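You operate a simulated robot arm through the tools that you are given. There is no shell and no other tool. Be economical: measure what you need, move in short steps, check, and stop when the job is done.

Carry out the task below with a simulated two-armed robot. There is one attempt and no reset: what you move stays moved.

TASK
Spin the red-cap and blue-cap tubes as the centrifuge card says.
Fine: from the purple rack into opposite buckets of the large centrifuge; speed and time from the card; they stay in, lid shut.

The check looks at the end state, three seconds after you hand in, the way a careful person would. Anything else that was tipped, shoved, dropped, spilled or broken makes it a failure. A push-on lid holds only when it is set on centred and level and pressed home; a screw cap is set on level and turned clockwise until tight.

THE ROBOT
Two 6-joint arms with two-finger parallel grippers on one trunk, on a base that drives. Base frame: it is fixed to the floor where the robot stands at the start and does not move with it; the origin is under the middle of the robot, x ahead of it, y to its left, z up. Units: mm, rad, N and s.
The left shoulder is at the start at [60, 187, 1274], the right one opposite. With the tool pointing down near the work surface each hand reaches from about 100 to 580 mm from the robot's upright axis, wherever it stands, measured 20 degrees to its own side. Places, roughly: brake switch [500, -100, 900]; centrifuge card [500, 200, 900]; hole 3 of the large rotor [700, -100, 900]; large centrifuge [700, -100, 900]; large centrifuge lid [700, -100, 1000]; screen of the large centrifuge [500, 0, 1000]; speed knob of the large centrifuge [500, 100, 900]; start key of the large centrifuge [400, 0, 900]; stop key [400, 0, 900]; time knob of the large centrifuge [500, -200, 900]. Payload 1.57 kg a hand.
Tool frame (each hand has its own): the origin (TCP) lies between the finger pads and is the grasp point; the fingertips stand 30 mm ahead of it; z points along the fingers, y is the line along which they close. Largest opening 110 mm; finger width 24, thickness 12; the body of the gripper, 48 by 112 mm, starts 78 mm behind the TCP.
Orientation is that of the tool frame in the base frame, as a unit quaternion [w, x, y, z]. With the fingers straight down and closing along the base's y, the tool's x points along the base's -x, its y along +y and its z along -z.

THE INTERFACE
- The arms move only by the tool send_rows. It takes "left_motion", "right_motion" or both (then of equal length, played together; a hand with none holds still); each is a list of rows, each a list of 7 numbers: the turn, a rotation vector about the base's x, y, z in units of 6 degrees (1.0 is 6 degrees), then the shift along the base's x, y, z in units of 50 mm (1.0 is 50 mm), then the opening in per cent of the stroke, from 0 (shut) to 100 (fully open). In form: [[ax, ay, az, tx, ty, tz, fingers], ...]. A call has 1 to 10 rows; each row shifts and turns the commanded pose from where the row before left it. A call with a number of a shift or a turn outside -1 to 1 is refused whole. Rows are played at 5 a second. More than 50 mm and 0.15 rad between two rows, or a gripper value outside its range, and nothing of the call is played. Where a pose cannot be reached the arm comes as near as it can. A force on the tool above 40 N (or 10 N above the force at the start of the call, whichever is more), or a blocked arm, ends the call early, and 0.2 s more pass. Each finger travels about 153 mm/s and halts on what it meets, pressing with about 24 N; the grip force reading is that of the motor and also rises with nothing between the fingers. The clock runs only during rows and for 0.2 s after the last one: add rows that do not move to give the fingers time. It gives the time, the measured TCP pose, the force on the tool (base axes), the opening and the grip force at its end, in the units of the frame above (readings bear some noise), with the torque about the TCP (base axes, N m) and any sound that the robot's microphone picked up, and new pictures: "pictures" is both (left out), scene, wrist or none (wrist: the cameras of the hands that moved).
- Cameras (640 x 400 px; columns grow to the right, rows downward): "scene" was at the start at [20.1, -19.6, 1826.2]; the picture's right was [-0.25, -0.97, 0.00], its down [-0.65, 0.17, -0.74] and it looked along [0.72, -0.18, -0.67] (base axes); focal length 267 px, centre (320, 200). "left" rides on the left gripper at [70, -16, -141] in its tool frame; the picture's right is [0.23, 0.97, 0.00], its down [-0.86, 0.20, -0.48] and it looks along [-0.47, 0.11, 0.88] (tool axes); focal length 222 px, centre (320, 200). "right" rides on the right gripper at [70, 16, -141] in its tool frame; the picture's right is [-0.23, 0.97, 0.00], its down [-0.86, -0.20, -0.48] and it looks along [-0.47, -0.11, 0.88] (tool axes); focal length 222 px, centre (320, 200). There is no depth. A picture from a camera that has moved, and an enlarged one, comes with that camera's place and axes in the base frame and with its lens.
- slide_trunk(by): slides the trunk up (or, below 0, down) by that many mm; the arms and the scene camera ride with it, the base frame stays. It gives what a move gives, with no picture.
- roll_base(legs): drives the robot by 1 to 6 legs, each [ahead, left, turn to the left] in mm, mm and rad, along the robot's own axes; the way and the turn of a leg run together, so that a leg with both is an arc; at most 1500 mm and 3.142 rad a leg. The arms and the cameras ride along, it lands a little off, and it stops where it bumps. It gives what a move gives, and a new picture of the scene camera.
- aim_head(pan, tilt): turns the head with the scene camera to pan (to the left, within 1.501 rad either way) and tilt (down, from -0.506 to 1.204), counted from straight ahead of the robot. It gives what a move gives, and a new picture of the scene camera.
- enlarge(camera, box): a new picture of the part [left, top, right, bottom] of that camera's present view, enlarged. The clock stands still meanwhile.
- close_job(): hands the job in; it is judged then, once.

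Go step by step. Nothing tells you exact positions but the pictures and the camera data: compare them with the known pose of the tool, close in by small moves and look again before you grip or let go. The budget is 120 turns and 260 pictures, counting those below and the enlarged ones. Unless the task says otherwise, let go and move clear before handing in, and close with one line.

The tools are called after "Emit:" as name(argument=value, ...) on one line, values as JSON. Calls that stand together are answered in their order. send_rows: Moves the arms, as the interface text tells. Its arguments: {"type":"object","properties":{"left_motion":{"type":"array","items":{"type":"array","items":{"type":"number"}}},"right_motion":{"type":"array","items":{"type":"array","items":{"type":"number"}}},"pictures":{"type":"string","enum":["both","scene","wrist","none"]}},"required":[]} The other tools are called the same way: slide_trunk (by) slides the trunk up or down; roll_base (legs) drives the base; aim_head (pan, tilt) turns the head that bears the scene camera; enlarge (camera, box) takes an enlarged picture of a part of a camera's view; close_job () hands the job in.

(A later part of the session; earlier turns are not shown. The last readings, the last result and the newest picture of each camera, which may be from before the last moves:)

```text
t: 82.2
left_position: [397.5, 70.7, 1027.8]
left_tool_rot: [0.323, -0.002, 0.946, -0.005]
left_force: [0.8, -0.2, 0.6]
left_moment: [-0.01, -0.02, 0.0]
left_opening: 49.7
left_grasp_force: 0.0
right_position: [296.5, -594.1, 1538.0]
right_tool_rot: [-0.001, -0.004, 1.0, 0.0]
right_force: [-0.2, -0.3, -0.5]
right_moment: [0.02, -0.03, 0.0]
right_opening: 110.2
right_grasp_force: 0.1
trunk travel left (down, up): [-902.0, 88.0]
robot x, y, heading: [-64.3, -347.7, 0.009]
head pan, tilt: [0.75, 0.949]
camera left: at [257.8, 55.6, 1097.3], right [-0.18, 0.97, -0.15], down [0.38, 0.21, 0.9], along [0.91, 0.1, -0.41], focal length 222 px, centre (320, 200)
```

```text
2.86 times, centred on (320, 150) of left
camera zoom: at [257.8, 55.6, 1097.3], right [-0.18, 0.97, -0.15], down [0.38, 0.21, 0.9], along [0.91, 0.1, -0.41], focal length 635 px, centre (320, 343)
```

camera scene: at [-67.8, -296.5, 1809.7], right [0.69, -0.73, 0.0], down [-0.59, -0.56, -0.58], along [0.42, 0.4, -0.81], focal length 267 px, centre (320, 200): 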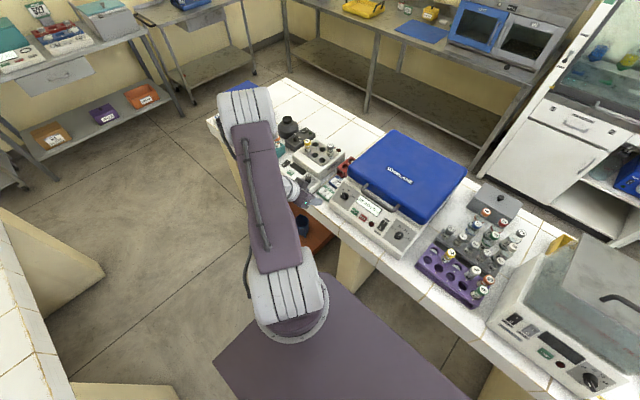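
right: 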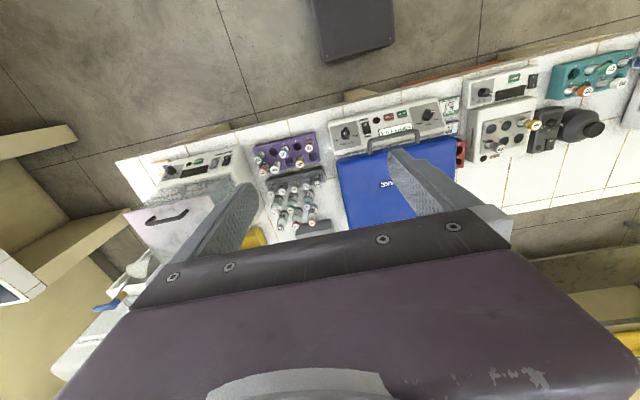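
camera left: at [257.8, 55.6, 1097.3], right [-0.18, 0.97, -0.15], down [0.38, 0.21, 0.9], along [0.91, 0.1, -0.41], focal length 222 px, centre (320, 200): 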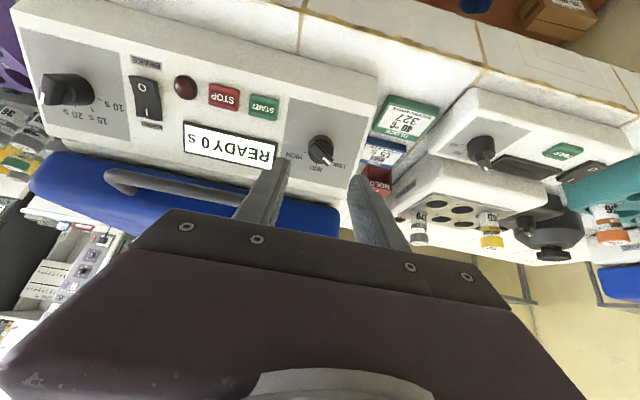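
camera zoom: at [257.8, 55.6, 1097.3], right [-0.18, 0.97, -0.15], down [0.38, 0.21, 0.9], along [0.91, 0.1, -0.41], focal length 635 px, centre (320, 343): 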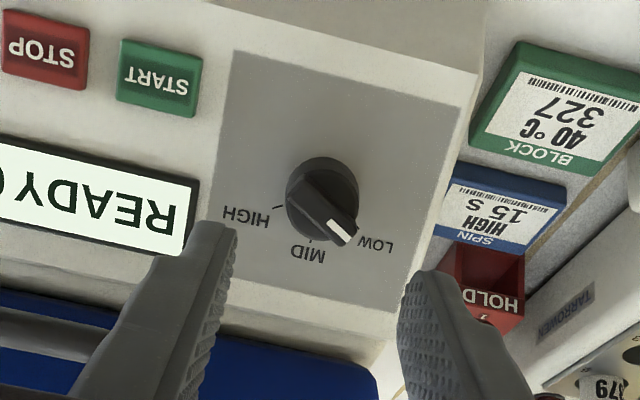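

The hand is already on the knob's axis. I rotate +60° about the panel normal so the fingers close across the bar.

Emit:
send_rows(left_motion=[[-0.61, 0, 0.79, 0, 0.04, 0, 45], [-0.61, 0, 0.79, 0, 0, 0, 45], [-0.61, 0, 0.79, 0, 0, 0, 45], [-0.61, 0, 0.79, 0, 0, 0, 45], [-0.61, 0, 0.79, 0, 0, 0, 45], [-0.61, 0, 0.79, 0, 0, 0, 45], [-0.61, 0, 0.79, 0, 0, 0, 45], [-0.61, 0, 0.79, 0, 0, 0, 45], [-0.61, 0, 0.79, 0, 0, 0, 45], [-0.61, 0, 0.79, 0, 0, 0, 45]], pictures="wrist")

Emit:
enlarge(camera="left", box=[230, 80, 410, 230])

```text
t: 84.5
left_position: [397.7, 72.2, 1030.0]
left_tool_rot: [0.282, -0.474, 0.817, -0.167]
left_force: [-0.1, 0.1, 0.6]
left_moment: [0.01, -0.02, 0.01]
left_opening: 49.6
left_grasp_force: 0.1
right_position: [295.3, -592.7, 1536.5]
right_tool_rot: [-0.001, -0.005, 1.0, 0.0]
right_force: [-0.3, -0.7, -0.1]
right_moment: [0.01, 0.01, 0.01]
right_opening: 109.9
right_grasp_force: 0.0
trunk travel left (down, up): [-902.0, 88.0]
robot x, y, heading: [-65.4, -348.8, 0.011]
head pan, tilt: [0.75, 0.949]
camera left: at [295.1, 5.7, 1128.0], right [-0.75, 0.29, -0.59], down [-0.1, 0.84, 0.53], along [0.65, 0.46, -0.61], focal length 222 px, centre (320, 200)
```

left: 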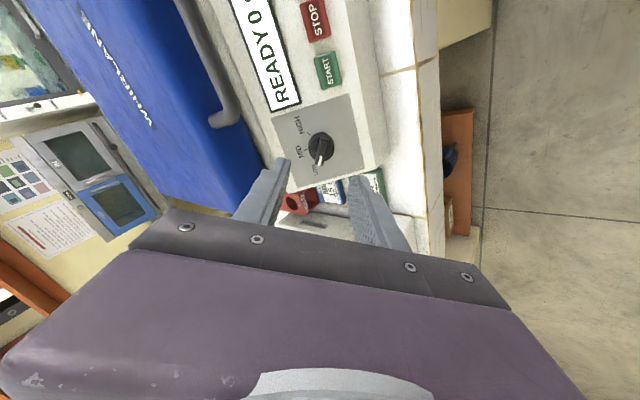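

```text
2.67 times, centred on (320, 155) of left
camera zoom: at [295.1, 5.7, 1128.0], right [-0.75, 0.29, -0.59], down [-0.1, 0.84, 0.53], along [0.65, 0.46, -0.61], focal length 592 px, centre (320, 320)
```

zoom: 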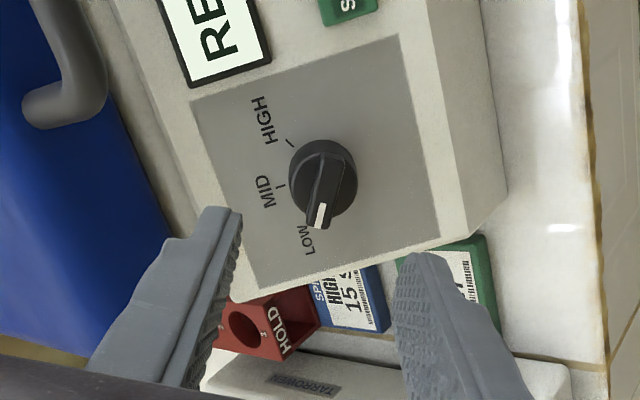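

Emit:
send_rows(left_motion=[[0, 0, 0, 0.3, 0, -0.39, 45], [0, 0, 0, 0.3, 0, -0.39, 45], [0, 0, 0, 0.25, 0, -0.32, 45], [0, 0, 0, 0, 0, 0, 45]], pictures="wrist")

Emit:
enlarge(camera="left", box=[240, 120, 400, 240])

```text
t: 85.5
left_position: [439.8, 70.6, 976.3]
left_tool_rot: [0.282, -0.473, 0.818, -0.165]
left_force: [-0.7, -0.9, -0.6]
left_moment: [0.0, -0.01, 0.02]
left_opening: 49.7
left_grasp_force: 0.1
right_position: [296.1, -593.8, 1536.6]
right_tool_rot: [-0.001, -0.004, 1.0, 0.0]
right_force: [0.3, 0.2, 0.0]
right_moment: [0.01, 0.0, 0.0]
right_opening: 110.1
right_grasp_force: 0.0
trunk travel left (down, up): [-902.0, 88.0]
robot x, y, heading: [-66.6, -349.9, 0.007]
head pan, tilt: [0.75, 0.949]
camera left: at [337.5, 3.8, 1073.9], right [-0.75, 0.29, -0.59], down [-0.1, 0.84, 0.53], along [0.65, 0.46, -0.61], focal length 222 px, centre (320, 200)
```

left: 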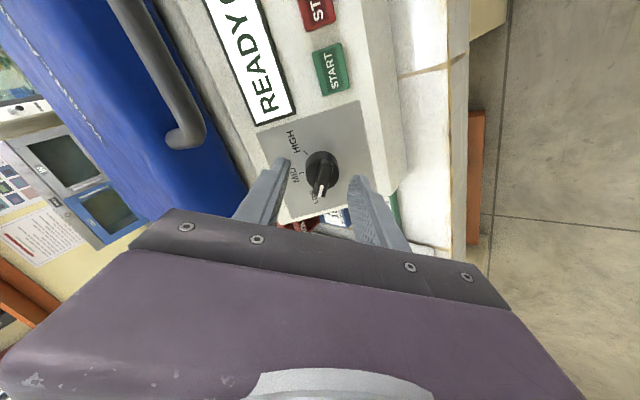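

```text
3.33 times, centred on (320, 180) of left
camera zoom: at [337.5, 3.8, 1073.9], right [-0.75, 0.29, -0.59], down [-0.1, 0.84, 0.53], along [0.65, 0.46, -0.61], focal length 740 px, centre (320, 267)
```

zoom: 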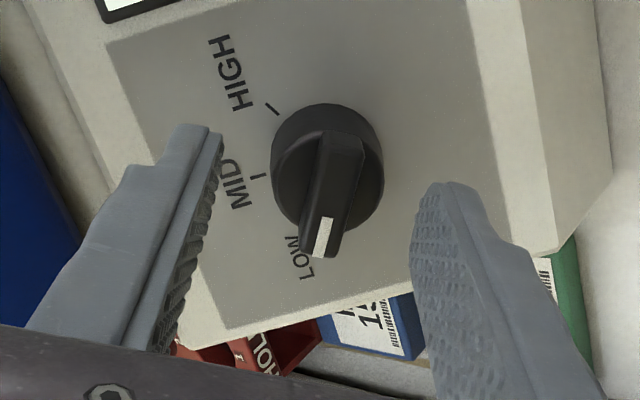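

Emit:
send_rows(left_motion=[[0, 0, 0, 0.11, 0.01, -0.2, 45], [0, 0, 0, 0.11, 0, -0.14, 45], [0, 0, 0, 0, 0, 0, 45]], pictures="wrist")

Emit:
enlarge(camera="left", box=[240, 120, 400, 240])

```text
t: 86.2
left_position: [449.0, 72.9, 958.2]
left_tool_rot: [0.284, -0.473, 0.818, -0.165]
left_force: [-5.2, -1.6, 5.1]
left_moment: [-0.05, -0.26, -0.12]
left_opening: 49.2
left_grasp_force: 0.0
right_position: [292.8, -594.5, 1537.7]
right_tool_rot: [0.001, -0.005, 1.0, 0.0]
right_force: [-0.1, -0.1, -0.4]
right_moment: [-0.02, 0.01, 0.04]
right_opening: 110.2
right_grasp_force: 0.0
trunk travel left (down, up): [-902.0, 88.0]
robot x, y, heading: [-64.6, -347.8, 0.008]
head pan, tilt: [0.75, 0.949]
camera left: at [346.9, 4.5, 1057.3], right [-0.75, 0.29, -0.59], down [-0.1, 0.84, 0.53], along [0.65, 0.46, -0.6], focal length 222 px, centre (320, 200)
```

left: 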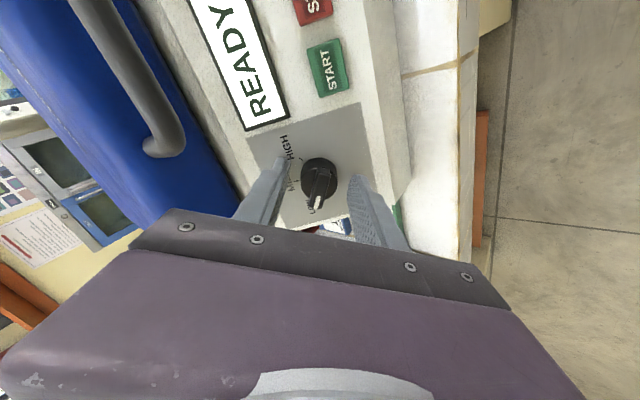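

```text
3.33 times, centred on (320, 180) of left
camera zoom: at [346.9, 4.5, 1057.3], right [-0.75, 0.29, -0.59], down [-0.1, 0.84, 0.53], along [0.65, 0.46, -0.6], focal length 740 px, centre (320, 267)
```

zoom: 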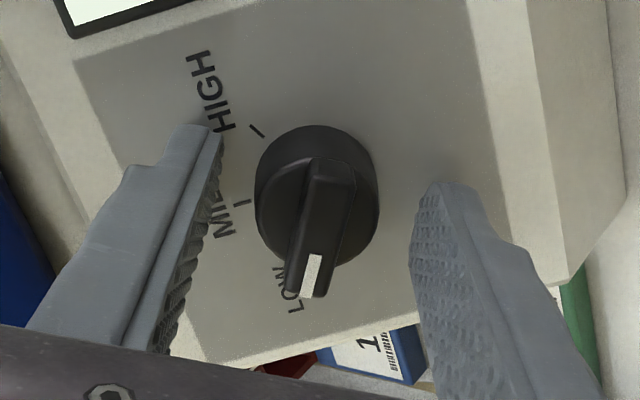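

Tips touch the panel lightly around the knob. I back off 2 mm and close.

Emit:
send_rows(left_motion=[[0, 0, 0, -0.02, -0.02, 0.03, 45], [0, 0, 0, 0, 0, 0, 20], [0, 0, 0, 0, 0, 0, 5], [0, 0, 0, 0, 0, 0, 5]], pictures="wrist")

Emit:
enlarge(camera="left", box=[240, 120, 400, 240])

```text
t: 87.2
left_position: [450.2, 71.2, 958.5]
left_tool_rot: [0.283, -0.473, 0.818, -0.165]
left_force: [2.8, -1.5, 5.2]
left_moment: [-0.13, -0.24, -0.1]
left_opening: 29.6
left_grasp_force: 39.6
right_position: [296.1, -595.5, 1537.3]
right_tool_rot: [-0.001, -0.005, 1.0, -0.001]
right_force: [0.1, 0.1, 0.2]
right_moment: [0.0, 0.01, -0.05]
right_opening: 110.0
right_grasp_force: 0.1
trunk travel left (down, up): [-902.0, 88.0]
robot x, y, heading: [-65.4, -345.9, 0.01]
head pan, tilt: [0.75, 0.949]
camera left: at [348.0, 3.8, 1058.0], right [-0.75, 0.29, -0.59], down [-0.1, 0.84, 0.53], along [0.65, 0.46, -0.6], focal length 222 px, centre (320, 200)
```

left: 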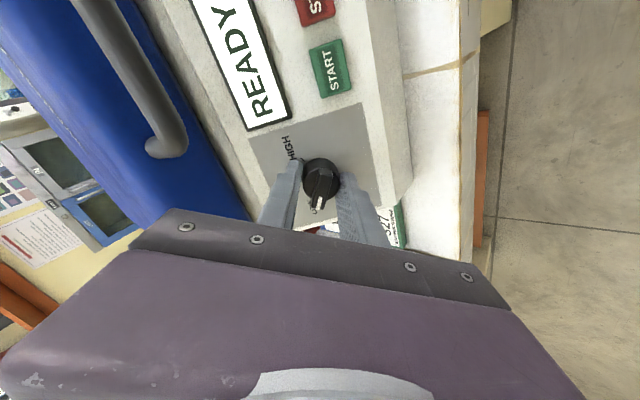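

```text
3.33 times, centred on (320, 180) of left
camera zoom: at [348.0, 3.8, 1058.0], right [-0.75, 0.29, -0.59], down [-0.1, 0.84, 0.53], along [0.65, 0.46, -0.6], focal length 740 px, centre (320, 267)
```

zoom: 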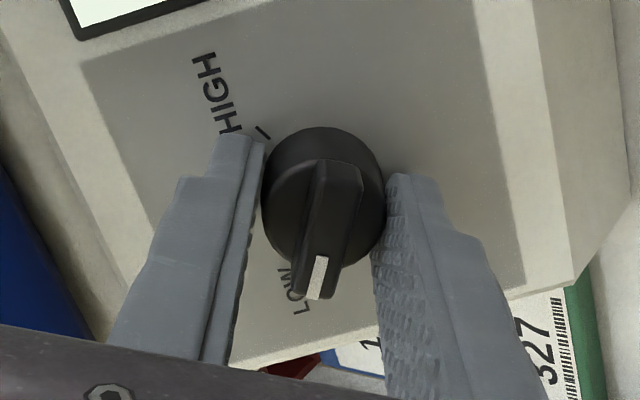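

Knob gripped. I turn it clockwise, first 60°.

Emit:
send_rows(left_motion=[[0.61, 0, -0.79, 0, 0, 0, 5], [0.61, 0, -0.79, 0, 0, 0, 5], [0.61, 0, -0.79, 0, 0, 0, 5], [0.61, 0, -0.79, 0, 0, 0, 5], [0.61, 0, -0.79, 0, 0, 0, 5], [0.61, 0, -0.79, 0, 0, 0, 5], [0.61, 0, -0.79, 0, 0, 0, 5], [0.61, 0, -0.79, 0, 0, 0, 5], [0.61, 0, -0.79, 0, 0, 0, 5], [0.61, 0, -0.79, 0, 0, 0, 5]], pictures="wrist")

Emit:
enlarge(camera="left", box=[240, 120, 400, 240])

```text
t: 89.5
left_position: [450.7, 69.6, 960.1]
left_tool_rot: [0.326, 0.002, 0.945, -0.004]
left_force: [11.0, -7.9, 10.4]
left_moment: [-0.1, -0.66, -0.08]
left_opening: 29.4
left_grasp_force: 39.0
right_position: [297.1, -598.2, 1536.6]
right_tool_rot: [-0.001, -0.005, 1.0, 0.001]
right_force: [0.4, -0.8, 0.2]
right_moment: [-0.02, 0.02, -0.02]
right_opening: 110.2
right_grasp_force: 0.0
trunk travel left (down, up): [-902.0, 88.0]
robot x, y, heading: [-65.2, -350.0, 0.005]
head pan, tilt: [0.75, 0.949]
camera left: at [310.7, 55.8, 1029.0], right [-0.18, 0.97, -0.15], down [0.38, 0.2, 0.9], along [0.91, 0.1, -0.41], focal length 222 px, centre (320, 200)
```

left: 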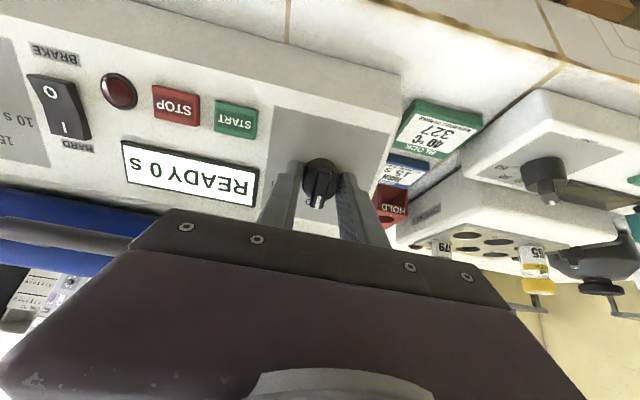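

```text
3.33 times, centred on (320, 180) of left
camera zoom: at [310.7, 55.8, 1029.0], right [-0.18, 0.97, -0.15], down [0.38, 0.2, 0.9], along [0.91, 0.1, -0.41], focal length 740 px, centre (320, 267)
```

zoom: 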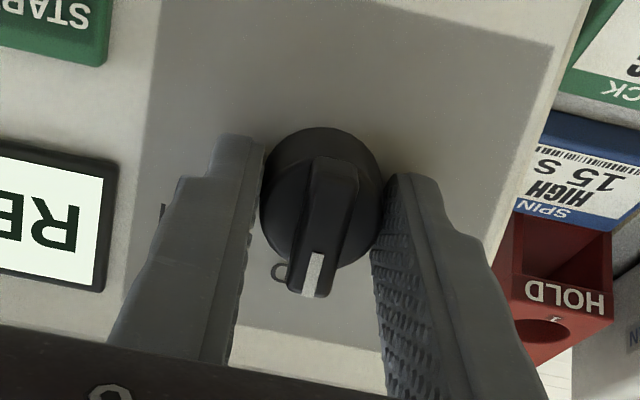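

The knob turns with the fingers, now at MID. Another 60°.

Emit:
send_rows(left_motion=[[0.61, 0, -0.79, 0, 0, 0, 5], [0.61, 0, -0.79, 0, 0, 0, 5], [0.61, 0, -0.79, 0, 0, 0, 5], [0.61, 0, -0.79, 0, 0, 0, 5], [0.61, 0, -0.79, 0, 0, 0, 5], [0.61, 0, -0.79, 0, 0, 0, 5], [0.61, 0, -0.79, 0, 0, 0, 5], [0.61, 0, -0.79, 0, 0, 0, 5], [0.61, 0, -0.79, 0, 0, 0, 5], [0.61, 0, -0.79, 0, 0, 0, 5]], pictures="wrist")

Emit:
enlarge(camera="left", box=[240, 120, 400, 240])

```text
t: 90.5
left_position: [446.6, 72.5, 957.2]
left_tool_rot: [0.309, 0.204, 0.927, 0.056]
left_force: [-21.5, -19.7, 27.3]
left_moment: [0.15, -0.32, -0.09]
left_opening: 29.5
left_grasp_force: 13.9
left hand out of reach, approached as far as the arm can: row 3, 4, 5
right_position: [284.8, -600.9, 1539.0]
right_tool_rot: [0.003, -0.003, 1.0, 0.002]
right_force: [0.3, 0.3, -0.2]
right_moment: [-0.07, -0.01, -0.01]
right_opening: 110.0
right_grasp_force: 0.1
trunk travel left (down, up): [-902.0, 88.0]
robot x, y, heading: [-63.6, -345.4, 0.009]
head pan, tilt: [0.75, 0.949]
stopped in row 5 (left hand): the force on the tool passed its limit at 49 N (the readings are from after the stop); the commanded pose is now the measured one
camera left: at [308.2, 90.6, 1028.9], right [0.17, 0.98, 0.1], down [0.4, -0.16, 0.9], along [0.9, -0.11, -0.42], focal length 222 px, centre (320, 200)
```

left: 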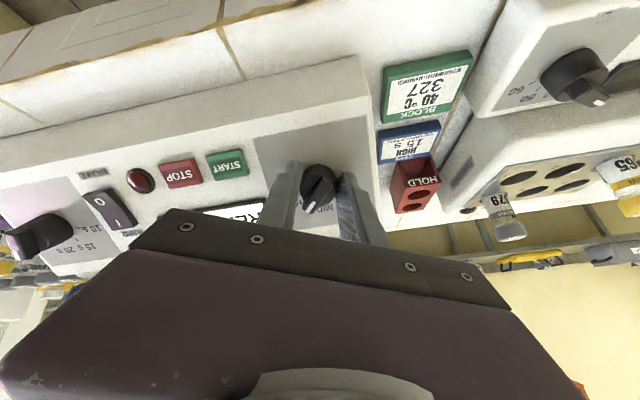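

```text
3.33 times, centred on (320, 180) of left
camera zoom: at [308.2, 90.6, 1028.9], right [0.17, 0.98, 0.1], down [0.4, -0.16, 0.9], along [0.9, -0.11, -0.42], focal length 740 px, centre (320, 267)
```

zoom: 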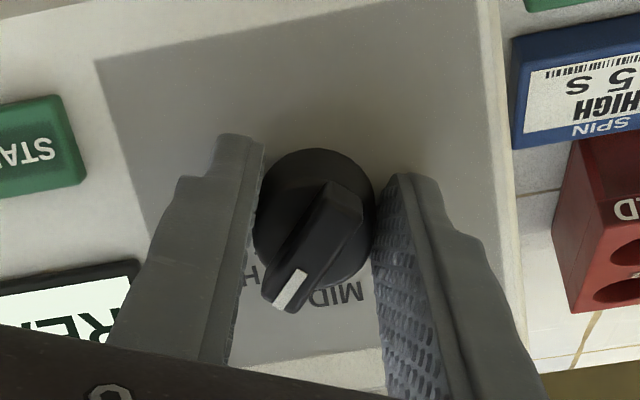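

The arm ran out at about -25° of yaw; the knob is partway past MID. I release and look.

Emit:
send_rows(left_motion=[[0, 0, 0, 0, 0, 0, 30], [0, 0, 0, 0, 0, 0, 45], [0, 0, 0, -0.2, 0, 0.26, 45], [0, 0, 0, -0.4, 0, 0.52, 45]], pictures="wrist")

Emit:
enlarge(camera="left", box=[220, 100, 400, 240])

```text
t: 91.5
left_position: [436.8, 89.7, 996.2]
left_tool_rot: [0.305, 0.202, 0.929, 0.055]
left_force: [0.4, 1.0, 0.4]
left_moment: [0.03, 0.05, 0.0]
left_opening: 49.9
left_grasp_force: 0.1
left hand out of reach, approached as far as the arm can: row 3, 4
right_position: [297.6, -597.8, 1535.9]
right_tool_rot: [-0.002, -0.004, 1.0, 0.001]
right_force: [-0.5, 0.2, 0.1]
right_moment: [0.02, -0.03, 0.01]
right_opening: 109.8
right_grasp_force: 0.1
trunk travel left (down, up): [-902.0, 88.0]
robot x, y, heading: [-65.6, -349.5, 0.009]
head pan, tilt: [0.75, 0.949]
camera left: at [298.1, 106.0, 1067.5], right [0.17, 0.98, 0.09], down [0.41, -0.16, 0.9], along [0.9, -0.11, -0.43], focal length 222 px, centre (320, 200)
```

left: 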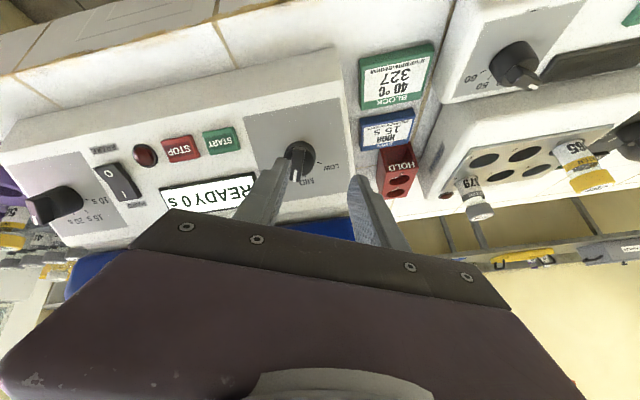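

```text
2.86 times, centred on (310, 170) of left
camera zoom: at [298.1, 106.0, 1067.5], right [0.17, 0.98, 0.09], down [0.41, -0.16, 0.9], along [0.9, -0.11, -0.43], focal length 635 px, centre (349, 286)
```

zoom: 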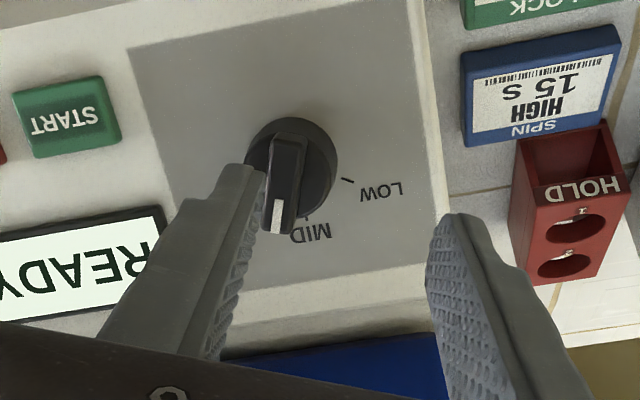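

Pointer is about 20° past MID, so it needs 40° more. I retreat, turn the hand back to about +20°, and regrip.

Emit:
send_rows(left_motion=[[-0.61, 0, 0.79, -0.05, -0.05, 0, 48], [-0.61, 0, 0.79, -0.05, -0.05, 0, 48], [-0.61, 0, 0.79, -0.05, -0.05, -0.03, 48], [-0.61, 0, 0.79, -0.05, -0.05, -0.03, 48], [-0.61, 0, 0.79, -0.02, -0.05, -0.03, 48], [-0.61, 0, 0.79, 0, -0.06, -0.03, 48], [-0.61, 0, 0.79, 0, -0.06, 0, 48], [-0.12, 0, 0.16, 0, 0, 0, 48], [0, 0, 0, 0, 0, 0, 48]], pictures="wrist")

Emit:
enlarge(camera="left", box=[230, 100, 410, 240])

```text
t: 93.5
left_position: [423.3, 71.0, 985.8]
left_tool_rot: [0.314, -0.151, 0.935, -0.069]
left_force: [-0.8, -0.3, 0.2]
left_moment: [-0.01, -0.01, 0.0]
left_opening: 53.0
left_grasp_force: 0.2
right_position: [294.4, -595.2, 1536.6]
right_tool_rot: [-0.001, -0.004, 1.0, 0.001]
right_force: [-0.2, -0.1, 0.1]
right_moment: [0.01, -0.01, -0.01]
right_opening: 110.0
right_grasp_force: 0.0
trunk travel left (down, up): [-902.0, 88.0]
robot x, y, heading: [-65.1, -350.5, 0.008]
head pan, tilt: [0.75, 0.949]
camera left: at [290.0, 37.9, 1062.6], right [-0.41, 0.85, -0.35], down [0.31, 0.48, 0.82], along [0.86, 0.23, -0.46], focal length 222 px, centre (320, 200)
```

left: 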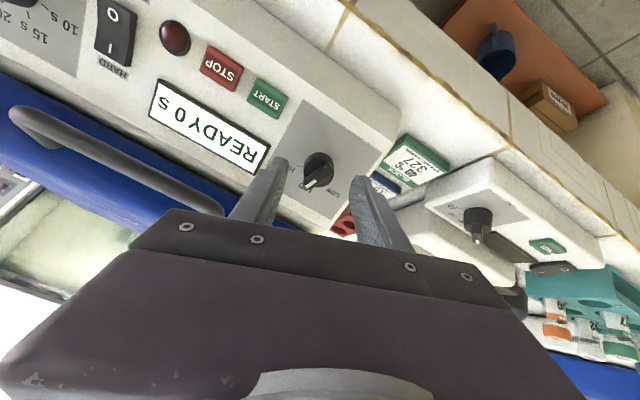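

```text
2.86 times, centred on (320, 170) of left
camera zoom: at [290.0, 37.9, 1062.6], right [-0.41, 0.85, -0.35], down [0.31, 0.48, 0.82], along [0.86, 0.23, -0.46], focal length 635 px, centre (320, 286)
```

zoom: 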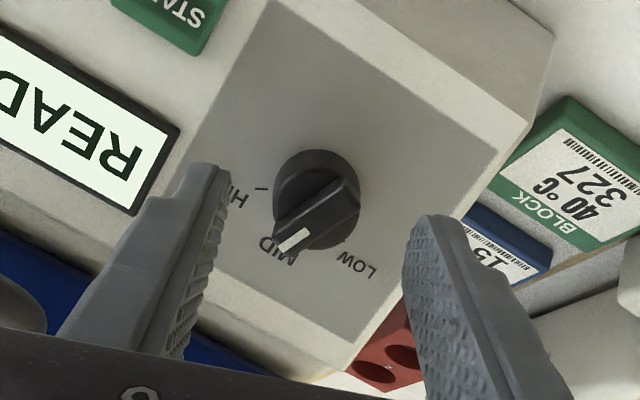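

Emit:
send_rows(left_motion=[[-0.61, 0, 0.79, 0.1, 0, 0, 48], [-0.2, 0, 0.27, 0.13, 0, -0.15, 48], [0, 0, 0, 0.15, 0, -0.2, 48], [0, 0, 0, 0.12, 0, -0.16, 48], [0, 0, 0, 0, 0, 0, 48]], pictures="wrist")

Emit:
enlarge(camera="left", box=[230, 100, 410, 240])

```text
t: 94.7
left_position: [448.6, 70.6, 958.8]
left_tool_rot: [0.309, -0.217, 0.921, -0.091]
left_force: [0.2, -0.5, 0.3]
left_moment: [-0.03, 0.02, 0.05]
left_opening: 52.5
left_grasp_force: 0.0
right_position: [295.6, -595.1, 1537.3]
right_tool_rot: [0.0, -0.004, 1.0, -0.001]
right_force: [1.4, -1.0, -0.1]
right_moment: [-0.02, -0.02, 0.01]
right_opening: 109.8
right_grasp_force: 0.0
trunk travel left (down, up): [-902.0, 88.0]
robot x, y, heading: [-64.7, -346.4, 0.01]
head pan, tilt: [0.75, 0.949]
camera left: at [319.4, 30.2, 1039.1], right [-0.49, 0.76, -0.41], down [0.25, 0.58, 0.77], along [0.83, 0.28, -0.48], focal length 222 px, centre (320, 200)
```

left: 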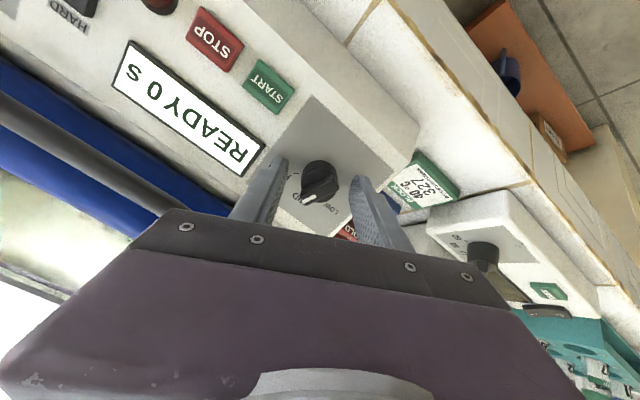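

```text
2.86 times, centred on (320, 170) of left
camera zoom: at [319.4, 30.2, 1039.1], right [-0.49, 0.76, -0.41], down [0.25, 0.58, 0.77], along [0.83, 0.28, -0.48], focal length 635 px, centre (320, 286)
```

zoom: 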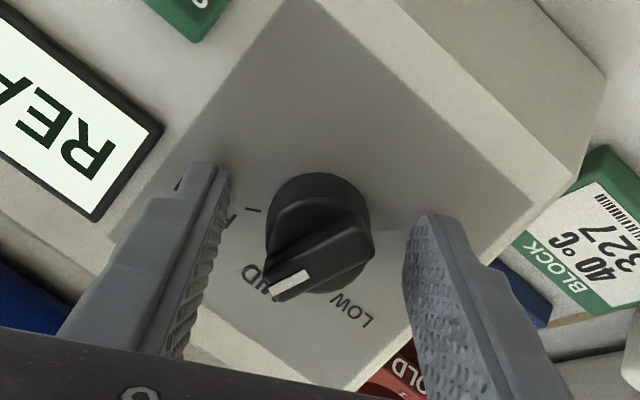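

Emit:
send_rows(left_motion=[[0, 0, 0, 0, 0, 0, 25], [0, 0, 0, 0, 0, 0, 5], [0, 0, 0, 0, 0, 0, 5], [0.61, 0, -0.79, 0, 0, 0, 5], [0.61, 0, -0.79, 0, 0, 0, 5], [0.61, 0, -0.79, 0, 0, 0, 5], [0.61, 0, -0.79, 0, 0, 0, 5], [0.61, 0, -0.79, 0, 0, 0, 5], [0.61, 0, -0.79, 0, 0, 0, 5], [0.61, 0, -0.79, 0, 0, 0, 5]], pictures="wrist")

Emit:
enlarge(camera="left", box=[230, 100, 410, 240])

```text
t: 96.9
left_position: [448.9, 71.8, 960.6]
left_tool_rot: [0.31, 0.128, 0.942, 0.028]
left_force: [2.1, -0.2, -5.8]
left_moment: [0.66, 0.11, 0.83]
left_opening: 29.1
left_grasp_force: 39.1
right_position: [295.4, -592.7, 1537.2]
right_tool_rot: [-0.001, -0.005, 1.0, 0.0]
right_force: [0.0, 0.5, -0.3]
right_moment: [0.02, 0.01, 0.0]
right_opening: 110.1
right_grasp_force: 0.1
trunk travel left (down, up): [-902.0, 88.0]
robot x, y, heading: [-63.4, -344.1, 0.004]
head pan, tilt: [0.75, 0.949]
camera left: at [309.2, 77.6, 1031.8], right [0.04, 1.0, 0.0], down [0.42, -0.02, 0.91], along [0.91, -0.04, -0.42], focal length 222 px, centre (320, 200)
```

left: 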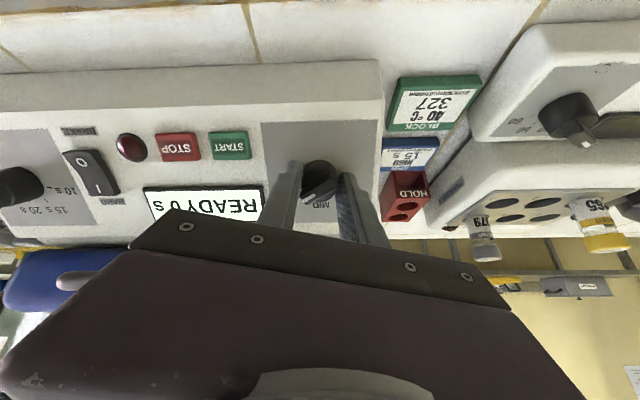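

```text
2.86 times, centred on (320, 170) of left
camera zoom: at [309.2, 77.6, 1031.8], right [0.04, 1.0, 0.0], down [0.42, -0.02, 0.91], along [0.91, -0.04, -0.42], focal length 635 px, centre (320, 286)
```

zoom: 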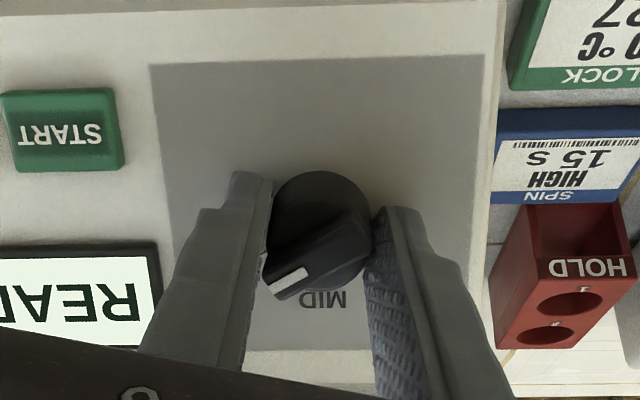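

Pointer is near -52°. I turn another ~9°.

Emit:
send_rows(left_motion=[[0.61, 0, -0.79, 0, 0, 0, 5], [0.31, 0, -0.4, 0, 0, 0, 5], [0, 0, 0, 0, 0, 0, 5]], pictures="none")

Emit:
send_rows(left_motion=[[0, 0, 0, 0, 0, 0, 30], [0, 0, 0, 0, 0, 0, 45], [-0.61, 0, 0.79, -0.25, 0, 0.32, 45], [-0.61, 0, 0.79, -0.4, 0, 0.52, 45], [-0.61, 0, 0.79, -0.4, 0, 0.52, 45], [-0.61, 0, 0.79, -0.4, 0, 0.52, 45]], pictures="wrist")

Emit:
enlarge(camera="left", box=[240, 90, 400, 210])

```text
t: 97.7
left_position: [450.0, 71.8, 962.5]
left_tool_rot: [0.305, 0.202, 0.929, 0.051]
left_force: [-10.7, -14.6, -4.2]
left_moment: [-0.48, -0.25, 0.42]
left_opening: 28.8
left_grasp_force: 39.2
left hand out of reach, approached as far as the arm can: row 2
right_position: [294.0, -597.8, 1537.0]
right_tool_rot: [0.0, -0.004, 1.0, 0.001]
right_force: [0.1, -1.0, 0.2]
right_moment: [0.02, 0.01, 0.01]
right_opening: 110.1
right_grasp_force: 0.1
trunk travel left (down, up): [-902.0, 88.0]
robot x, y, heading: [-66.8, -349.4, 0.012]
head pan, tilt: [0.75, 0.949]
```

```text
t: 99.1
left_position: [378.7, 75.6, 1054.9]
left_tool_rot: [0.316, 0.004, 0.948, -0.015]
left_force: [-0.6, 0.0, -0.9]
left_moment: [0.01, -0.01, 0.0]
left_opening: 49.5
left_grasp_force: 0.1
right_position: [294.7, -593.9, 1537.2]
right_tool_rot: [0.001, -0.004, 1.0, 0.0]
right_force: [0.1, -0.9, 1.2]
right_moment: [0.0, -0.04, -0.01]
right_opening: 110.0
right_grasp_force: 0.0
trunk travel left (down, up): [-902.0, 88.0]
robot x, y, heading: [-66.0, -345.7, 0.007]
head pan, tilt: [0.75, 0.949]
camera left: at [240.1, 62.2, 1127.0], right [-0.16, 0.97, -0.16], down [0.4, 0.21, 0.89], along [0.9, 0.08, -0.43], focal length 222 px, centre (320, 200)
```

left: 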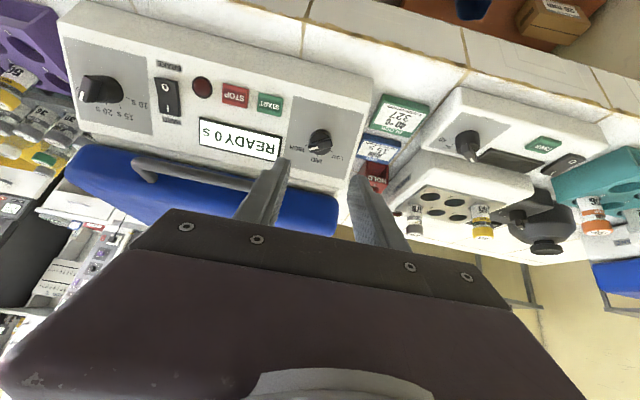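

```text
3.33 times, centred on (320, 150) of left
camera zoom: at [240.1, 62.2, 1127.0], right [-0.16, 0.97, -0.16], down [0.4, 0.21, 0.89], along [0.9, 0.08, -0.43], focal length 740 px, centre (320, 367)
```

zoom: 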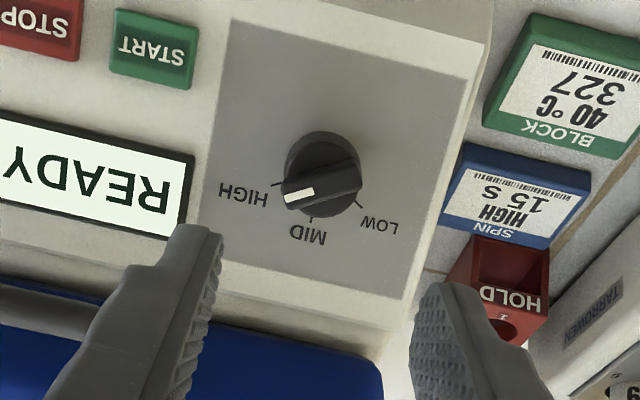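

Emit:
enlarge(camera="left", box=[285, 110, 355, 170])

Emit:
enlarge(camera="left", box=[60, 50, 180, 140])

Emit:
enlarge(camera="scene", box=[320, 170, 430, 260])

```text
6.67 times, centred on (320, 140) of left
camera zoom: at [240.1, 62.2, 1127.0], right [-0.16, 0.97, -0.16], down [0.4, 0.21, 0.89], along [0.9, 0.08, -0.43], focal length 1481 px, centre (320, 600)
```

zoom: 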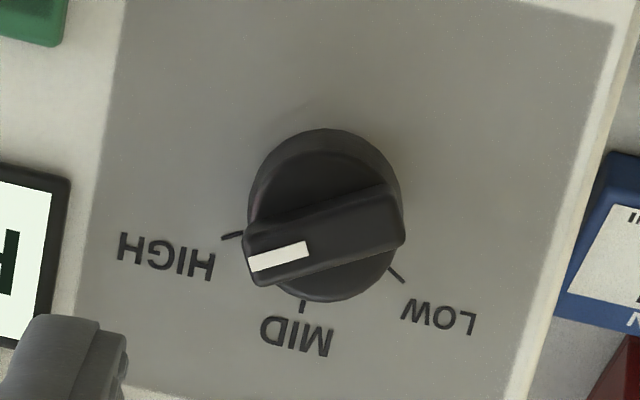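

```text
4.44 times, centred on (120, 95) of left
camera zoom: at [240.1, 62.2, 1127.0], right [-0.16, 0.97, -0.16], down [0.4, 0.21, 0.89], along [0.9, 0.08, -0.43], focal length 987 px, centre (1209, 667)
```

zoom: 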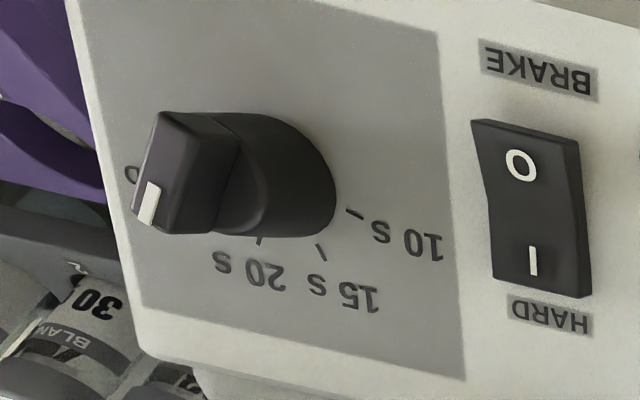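

```text
4.44 times, centred on (375, 215) of scene
camera zoom: at [-74.7, -297.4, 1809.7], right [0.69, -0.73, 0.0], down [-0.59, -0.56, -0.58], along [0.42, 0.4, -0.81], focal length 1187 px, centre (76, 133)
```

zoom: 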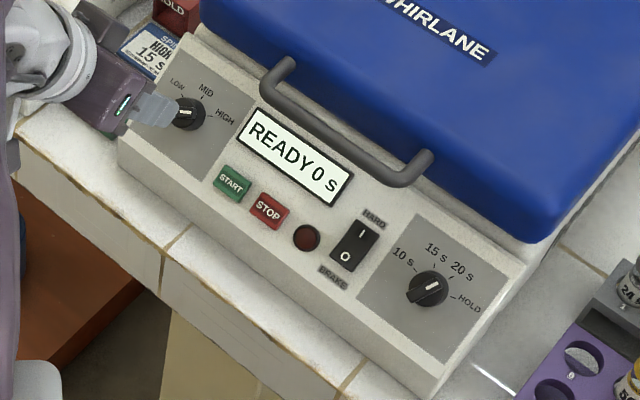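

Speed pointer is exactly on the HIGH tick. The time knob points at 20 s and needs about +50° counter-clockwise to 15 s, so I move over to it.

Emit:
send_rows(left_motion=[[0, 0, 0, 0.03, -0.88, -0.06, 45], [0, 0, 0, 0.03, -0.88, -0.06, 45], [0, 0, 0, 0.03, -0.88, -0.06, 45], [0, 0, 0, 0.04, -0.88, -0.06, 45], [0, 0, 0, 0.04, -0.88, -0.06, 45], [0, 0, 0, 0.04, -0.88, -0.06, 45], [0, 0, 0, 0, 0, 0, 45]], pictures="wrist")

Emit:
enlarge(camera="left", box=[240, 90, 400, 210])

```text
t: 100.7
left_position: [447.6, -128.3, 1074.1]
left_tool_rot: [0.314, 0.008, 0.949, -0.027]
left_force: [0.2, 0.2, 0.1]
left_moment: [-0.03, 0.0, 0.0]
left_opening: 49.6
left_grasp_force: 0.0
left hand out of reach, approached as far as the arm can: row 2, 3, 4, 5, 6
right_position: [295.7, -593.4, 1536.8]
right_tool_rot: [-0.001, -0.004, 1.0, -0.002]
right_force: [-0.3, -0.1, 0.3]
right_moment: [0.03, 0.02, 0.01]
right_opening: 110.4
right_grasp_force: 0.1
trunk travel left (down, up): [-902.0, 88.0]
robot x, y, heading: [-64.7, -350.8, 0.011]
head pan, tilt: [0.75, 0.949]
camera left: at [309.0, -137.1, 1147.0], right [-0.15, 0.97, -0.18], down [0.41, 0.23, 0.88], along [0.9, 0.06, -0.43], focal length 222 px, centre (320, 200)
```

left: 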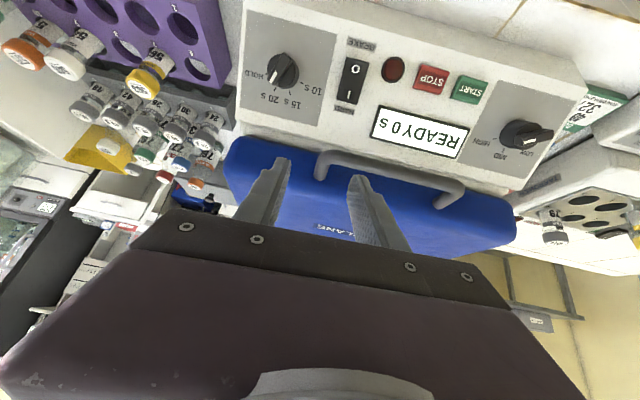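

```text
3.33 times, centred on (320, 150) of left
camera zoom: at [309.0, -137.1, 1147.0], right [-0.15, 0.97, -0.18], down [0.41, 0.23, 0.88], along [0.9, 0.06, -0.43], focal length 740 px, centre (320, 367)
```

zoom: 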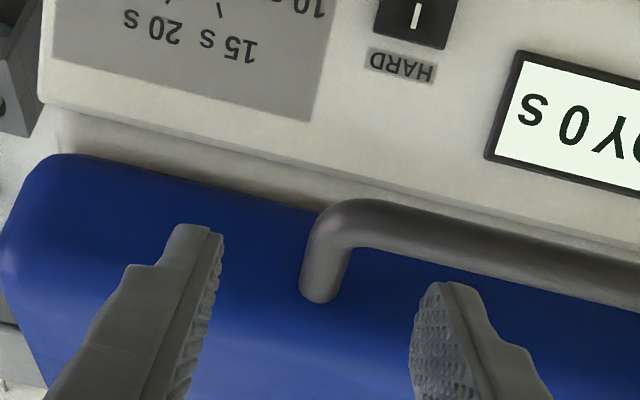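

This spot is awkward for the arm. I lift and shift the base 250 mm to the right, so the time knob sits where the speed knob was relative to me.

Emit:
send_rows(left_motion=[[0, 0, 0, -0.4, 0.2, 0.4, 45], [0, 0, 0, -0.4, 0.3, 0.4, 45], [0, 0, 0, -0.2, 0.3, 0.2, 45]], pictures="none")

Emit:
roll_base(legs=[[0, -255, 0]])

```text
t: 101.5
left_position: [405.9, -93.6, 1130.7]
left_tool_rot: [0.315, 0.004, 0.949, -0.017]
left_force: [0.4, 0.6, 0.0]
left_moment: [0.0, -0.04, 0.04]
left_opening: 49.6
left_grasp_force: 0.1
left hand out of reach, approached as far as the arm can: row 1
right_position: [295.0, -593.4, 1536.9]
right_tool_rot: [-0.001, -0.004, 1.0, 0.001]
right_force: [-0.3, 0.6, 0.0]
right_moment: [-0.03, -0.01, 0.01]
right_opening: 109.8
right_grasp_force: 0.0
trunk travel left (down, up): [-902.0, 88.0]
robot x, y, heading: [-66.8, -345.2, 0.01]
head pan, tilt: [0.75, 0.949]
```

```text
t: 103.4
left_position: [407.6, -350.0, 1130.2]
left_tool_rot: [0.315, 0.002, 0.949, -0.017]
left_force: [-0.1, 0.4, 0.2]
left_moment: [-0.02, -0.01, 0.0]
left_opening: 49.5
left_grasp_force: 0.0
right_position: [297.8, -849.1, 1538.3]
right_tool_rot: [-0.001, -0.005, 1.0, -0.001]
right_force: [-0.2, -0.3, -1.1]
right_moment: [-0.04, 0.04, -0.03]
right_opening: 110.1
right_grasp_force: 0.1
trunk travel left (down, up): [-902.0, 88.0]
robot x, y, heading: [-64.2, -605.8, 0.006]
head pan, tilt: [0.75, 0.949]
camera scene: at [-71.5, -551.4, 1809.6], right [0.69, -0.72, 0.0], down [-0.59, -0.56, -0.58], along [0.42, 0.4, -0.81], focal length 267 px, centre (320, 200)
```

scene: 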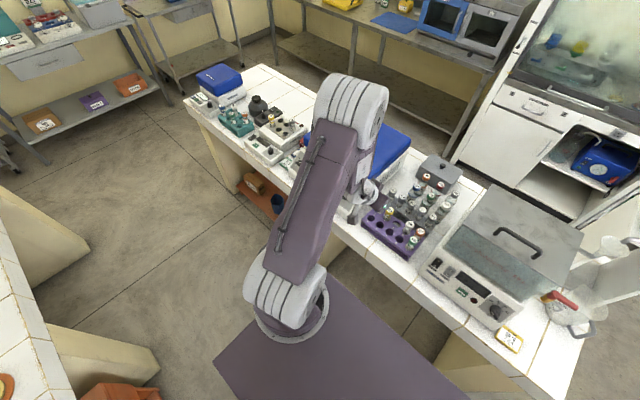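

Emit:
send_rows(left_motion=[[0, 0, 0, -0.08, 0.65, 0, 45], [0, 0, 0, -0.08, 0.65, -0.3, 45], [0, 0, 0, -0.08, 0.65, -0.5, 45], [0, 0, 0, -0.08, 0.65, -0.5, 45], [0, 0, 0, 0, 0.64, -0.5, 45], [0, 0, 0, 0, 0, 0, 45]], pictures="wrist")

Emit:
enlarge(camera="left", box=[240, 90, 400, 230])

```text
t: 104.8
left_position: [393.9, -190.0, 1040.2]
left_tool_rot: [0.315, 0.003, 0.949, -0.015]
left_force: [0.3, -0.5, 0.5]
left_moment: [0.03, 0.04, -0.03]
left_opening: 49.6
left_grasp_force: 0.1
right_position: [298.4, -852.5, 1537.2]
right_tool_rot: [0.0, -0.006, 1.0, 0.001]
right_force: [0.0, 0.1, 1.3]
right_moment: [0.01, -0.01, 0.01]
right_opening: 110.2
right_grasp_force: 0.0
trunk travel left (down, up): [-902.0, 88.0]
robot x, y, heading: [-60.9, -605.2, 0.007]
head pan, tilt: [0.75, 0.949]
camera left: at [253.3, -202.4, 1112.0], right [-0.17, 0.97, -0.16], down [0.4, 0.22, 0.89], along [0.9, 0.08, -0.43], focal length 222 px, centre (320, 200)
```

left: 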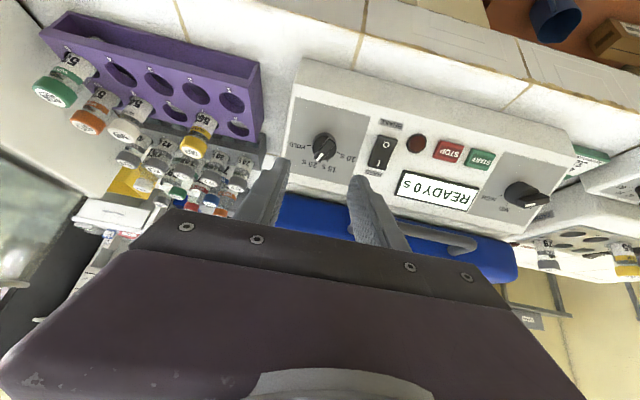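

```text
2.86 times, centred on (320, 160) of left
camera zoom: at [253.3, -202.4, 1112.0], right [-0.17, 0.97, -0.16], down [0.4, 0.22, 0.89], along [0.9, 0.08, -0.43], focal length 635 px, centre (320, 314)
```

zoom: 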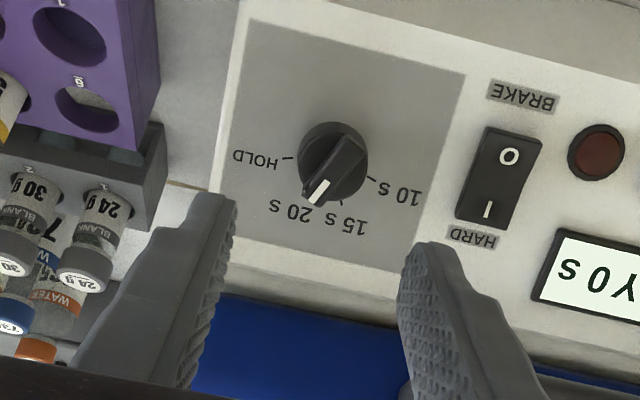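

Emit:
send_rows(left_motion=[[0.61, 0, -0.79, -0.09, 0.1, -0.07, 45], [0.61, 0, -0.79, 0, 0, 0, 45], [0.61, 0, -0.79, 0, 0, 0, 45], [0, 0, 0, 0.3, 0, -0.39, 45], [0, 0, 0, 0.3, 0, -0.39, 45], [0, 0, 0, 0.25, 0, -0.32, 45], [0, 0, 0, 0, 0, 0, 45]], pictures="wrist")

Emit:
enlarge(camera="left", box=[240, 120, 400, 240])

```text
t: 106.4
left_position: [444.4, -172.6, 985.0]
left_tool_rot: [0.308, 0.15, 0.939, 0.035]
left_force: [1.1, -0.2, 0.7]
left_moment: [-0.01, 0.03, -0.01]
left_opening: 50.3
left_grasp_force: 0.3
left hand out of reach, approached as far as the arm can: row 2, 3
right_position: [302.4, -850.9, 1536.9]
right_tool_rot: [-0.002, -0.005, 1.0, 0.0]
right_force: [0.4, 0.9, -0.5]
right_moment: [-0.02, 0.02, -0.02]
right_opening: 110.0
right_grasp_force: 0.1
trunk travel left (down, up): [-902.0, 88.0]
robot x, y, heading: [-62.1, -606.7, 0.004]
head pan, tilt: [0.75, 0.949]
camera left: at [305.4, -163.6, 1057.2], right [0.08, 1.0, 0.03], down [0.42, -0.06, 0.9], along [0.9, -0.06, -0.43], focal length 222 px, centre (320, 200)
```

left: 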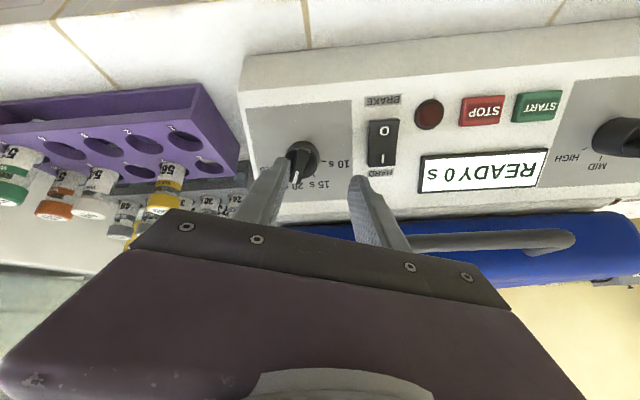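

```text
3.33 times, centred on (320, 180) of left
camera zoom: at [305.4, -163.6, 1057.2], right [0.08, 1.0, 0.03], down [0.42, -0.06, 0.9], along [0.9, -0.06, -0.43], focal length 740 px, centre (320, 267)
```

zoom: 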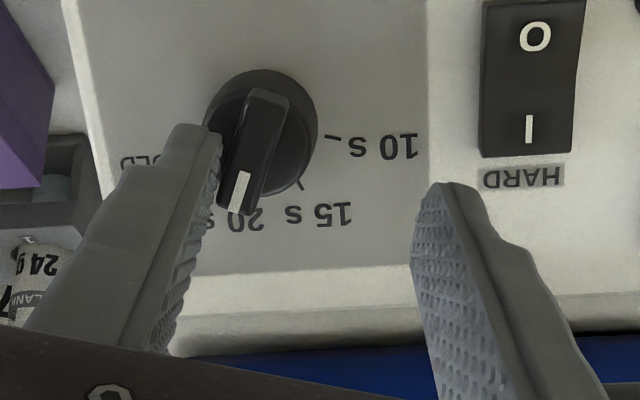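

Emit:
send_rows(left_motion=[[0, 0, 0, -0.3, 0, 0.39, 45], [-0.61, 0, 0.79, 0, 0, 0, 45], [-0.61, 0, 0.79, 0, 0, 0, 45], [-0.61, 0, 0.79, 0, 0, 0, 45], [-0.31, 0, 0.4, 0.15, 0, -0.2, 45], [0, 0, 0, 0, 0, 0, 45]], pictures="wrist")

Emit:
enlarge(camera="left", box=[240, 120, 400, 240])

```text
t: 107.8
left_position: [433.3, -171.7, 996.1]
left_tool_rot: [0.314, -0.022, 0.949, -0.025]
left_force: [0.1, 0.4, 0.3]
left_moment: [0.0, 0.0, -0.01]
left_opening: 49.7
left_grasp_force: 0.0
right_position: [300.1, -851.4, 1537.0]
right_tool_rot: [-0.001, -0.005, 1.0, 0.0]
right_force: [0.4, -0.3, -0.6]
right_moment: [0.0, 0.02, 0.01]
right_opening: 110.0
right_grasp_force: 0.1
trunk travel left (down, up): [-902.0, 88.0]
robot x, y, heading: [-63.5, -605.4, 0.009]
head pan, tilt: [0.75, 0.949]
camera left: at [295.9, -188.0, 1068.9], right [-0.21, 0.96, -0.2], down [0.39, 0.26, 0.88], along [0.9, 0.11, -0.43], focal length 222 px, centre (320, 200)
```

left: 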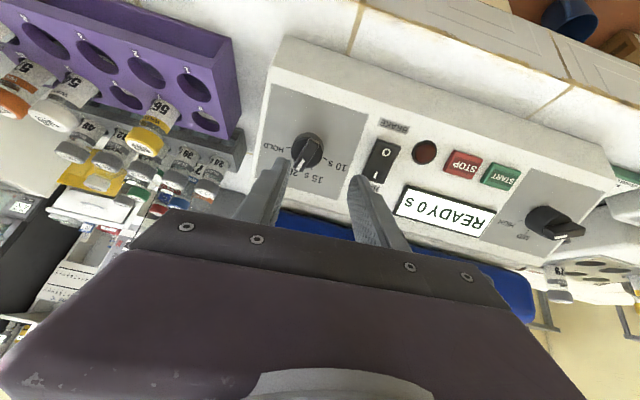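

```text
3.33 times, centred on (320, 180) of left
camera zoom: at [295.9, -188.0, 1068.9], right [-0.21, 0.96, -0.2], down [0.39, 0.26, 0.88], along [0.9, 0.11, -0.43], focal length 740 px, centre (320, 267)
```

zoom: 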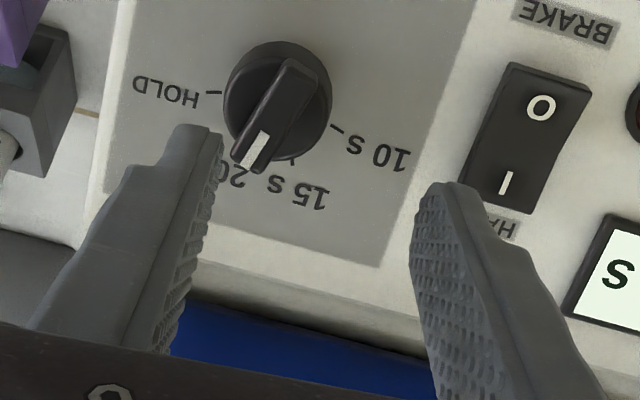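

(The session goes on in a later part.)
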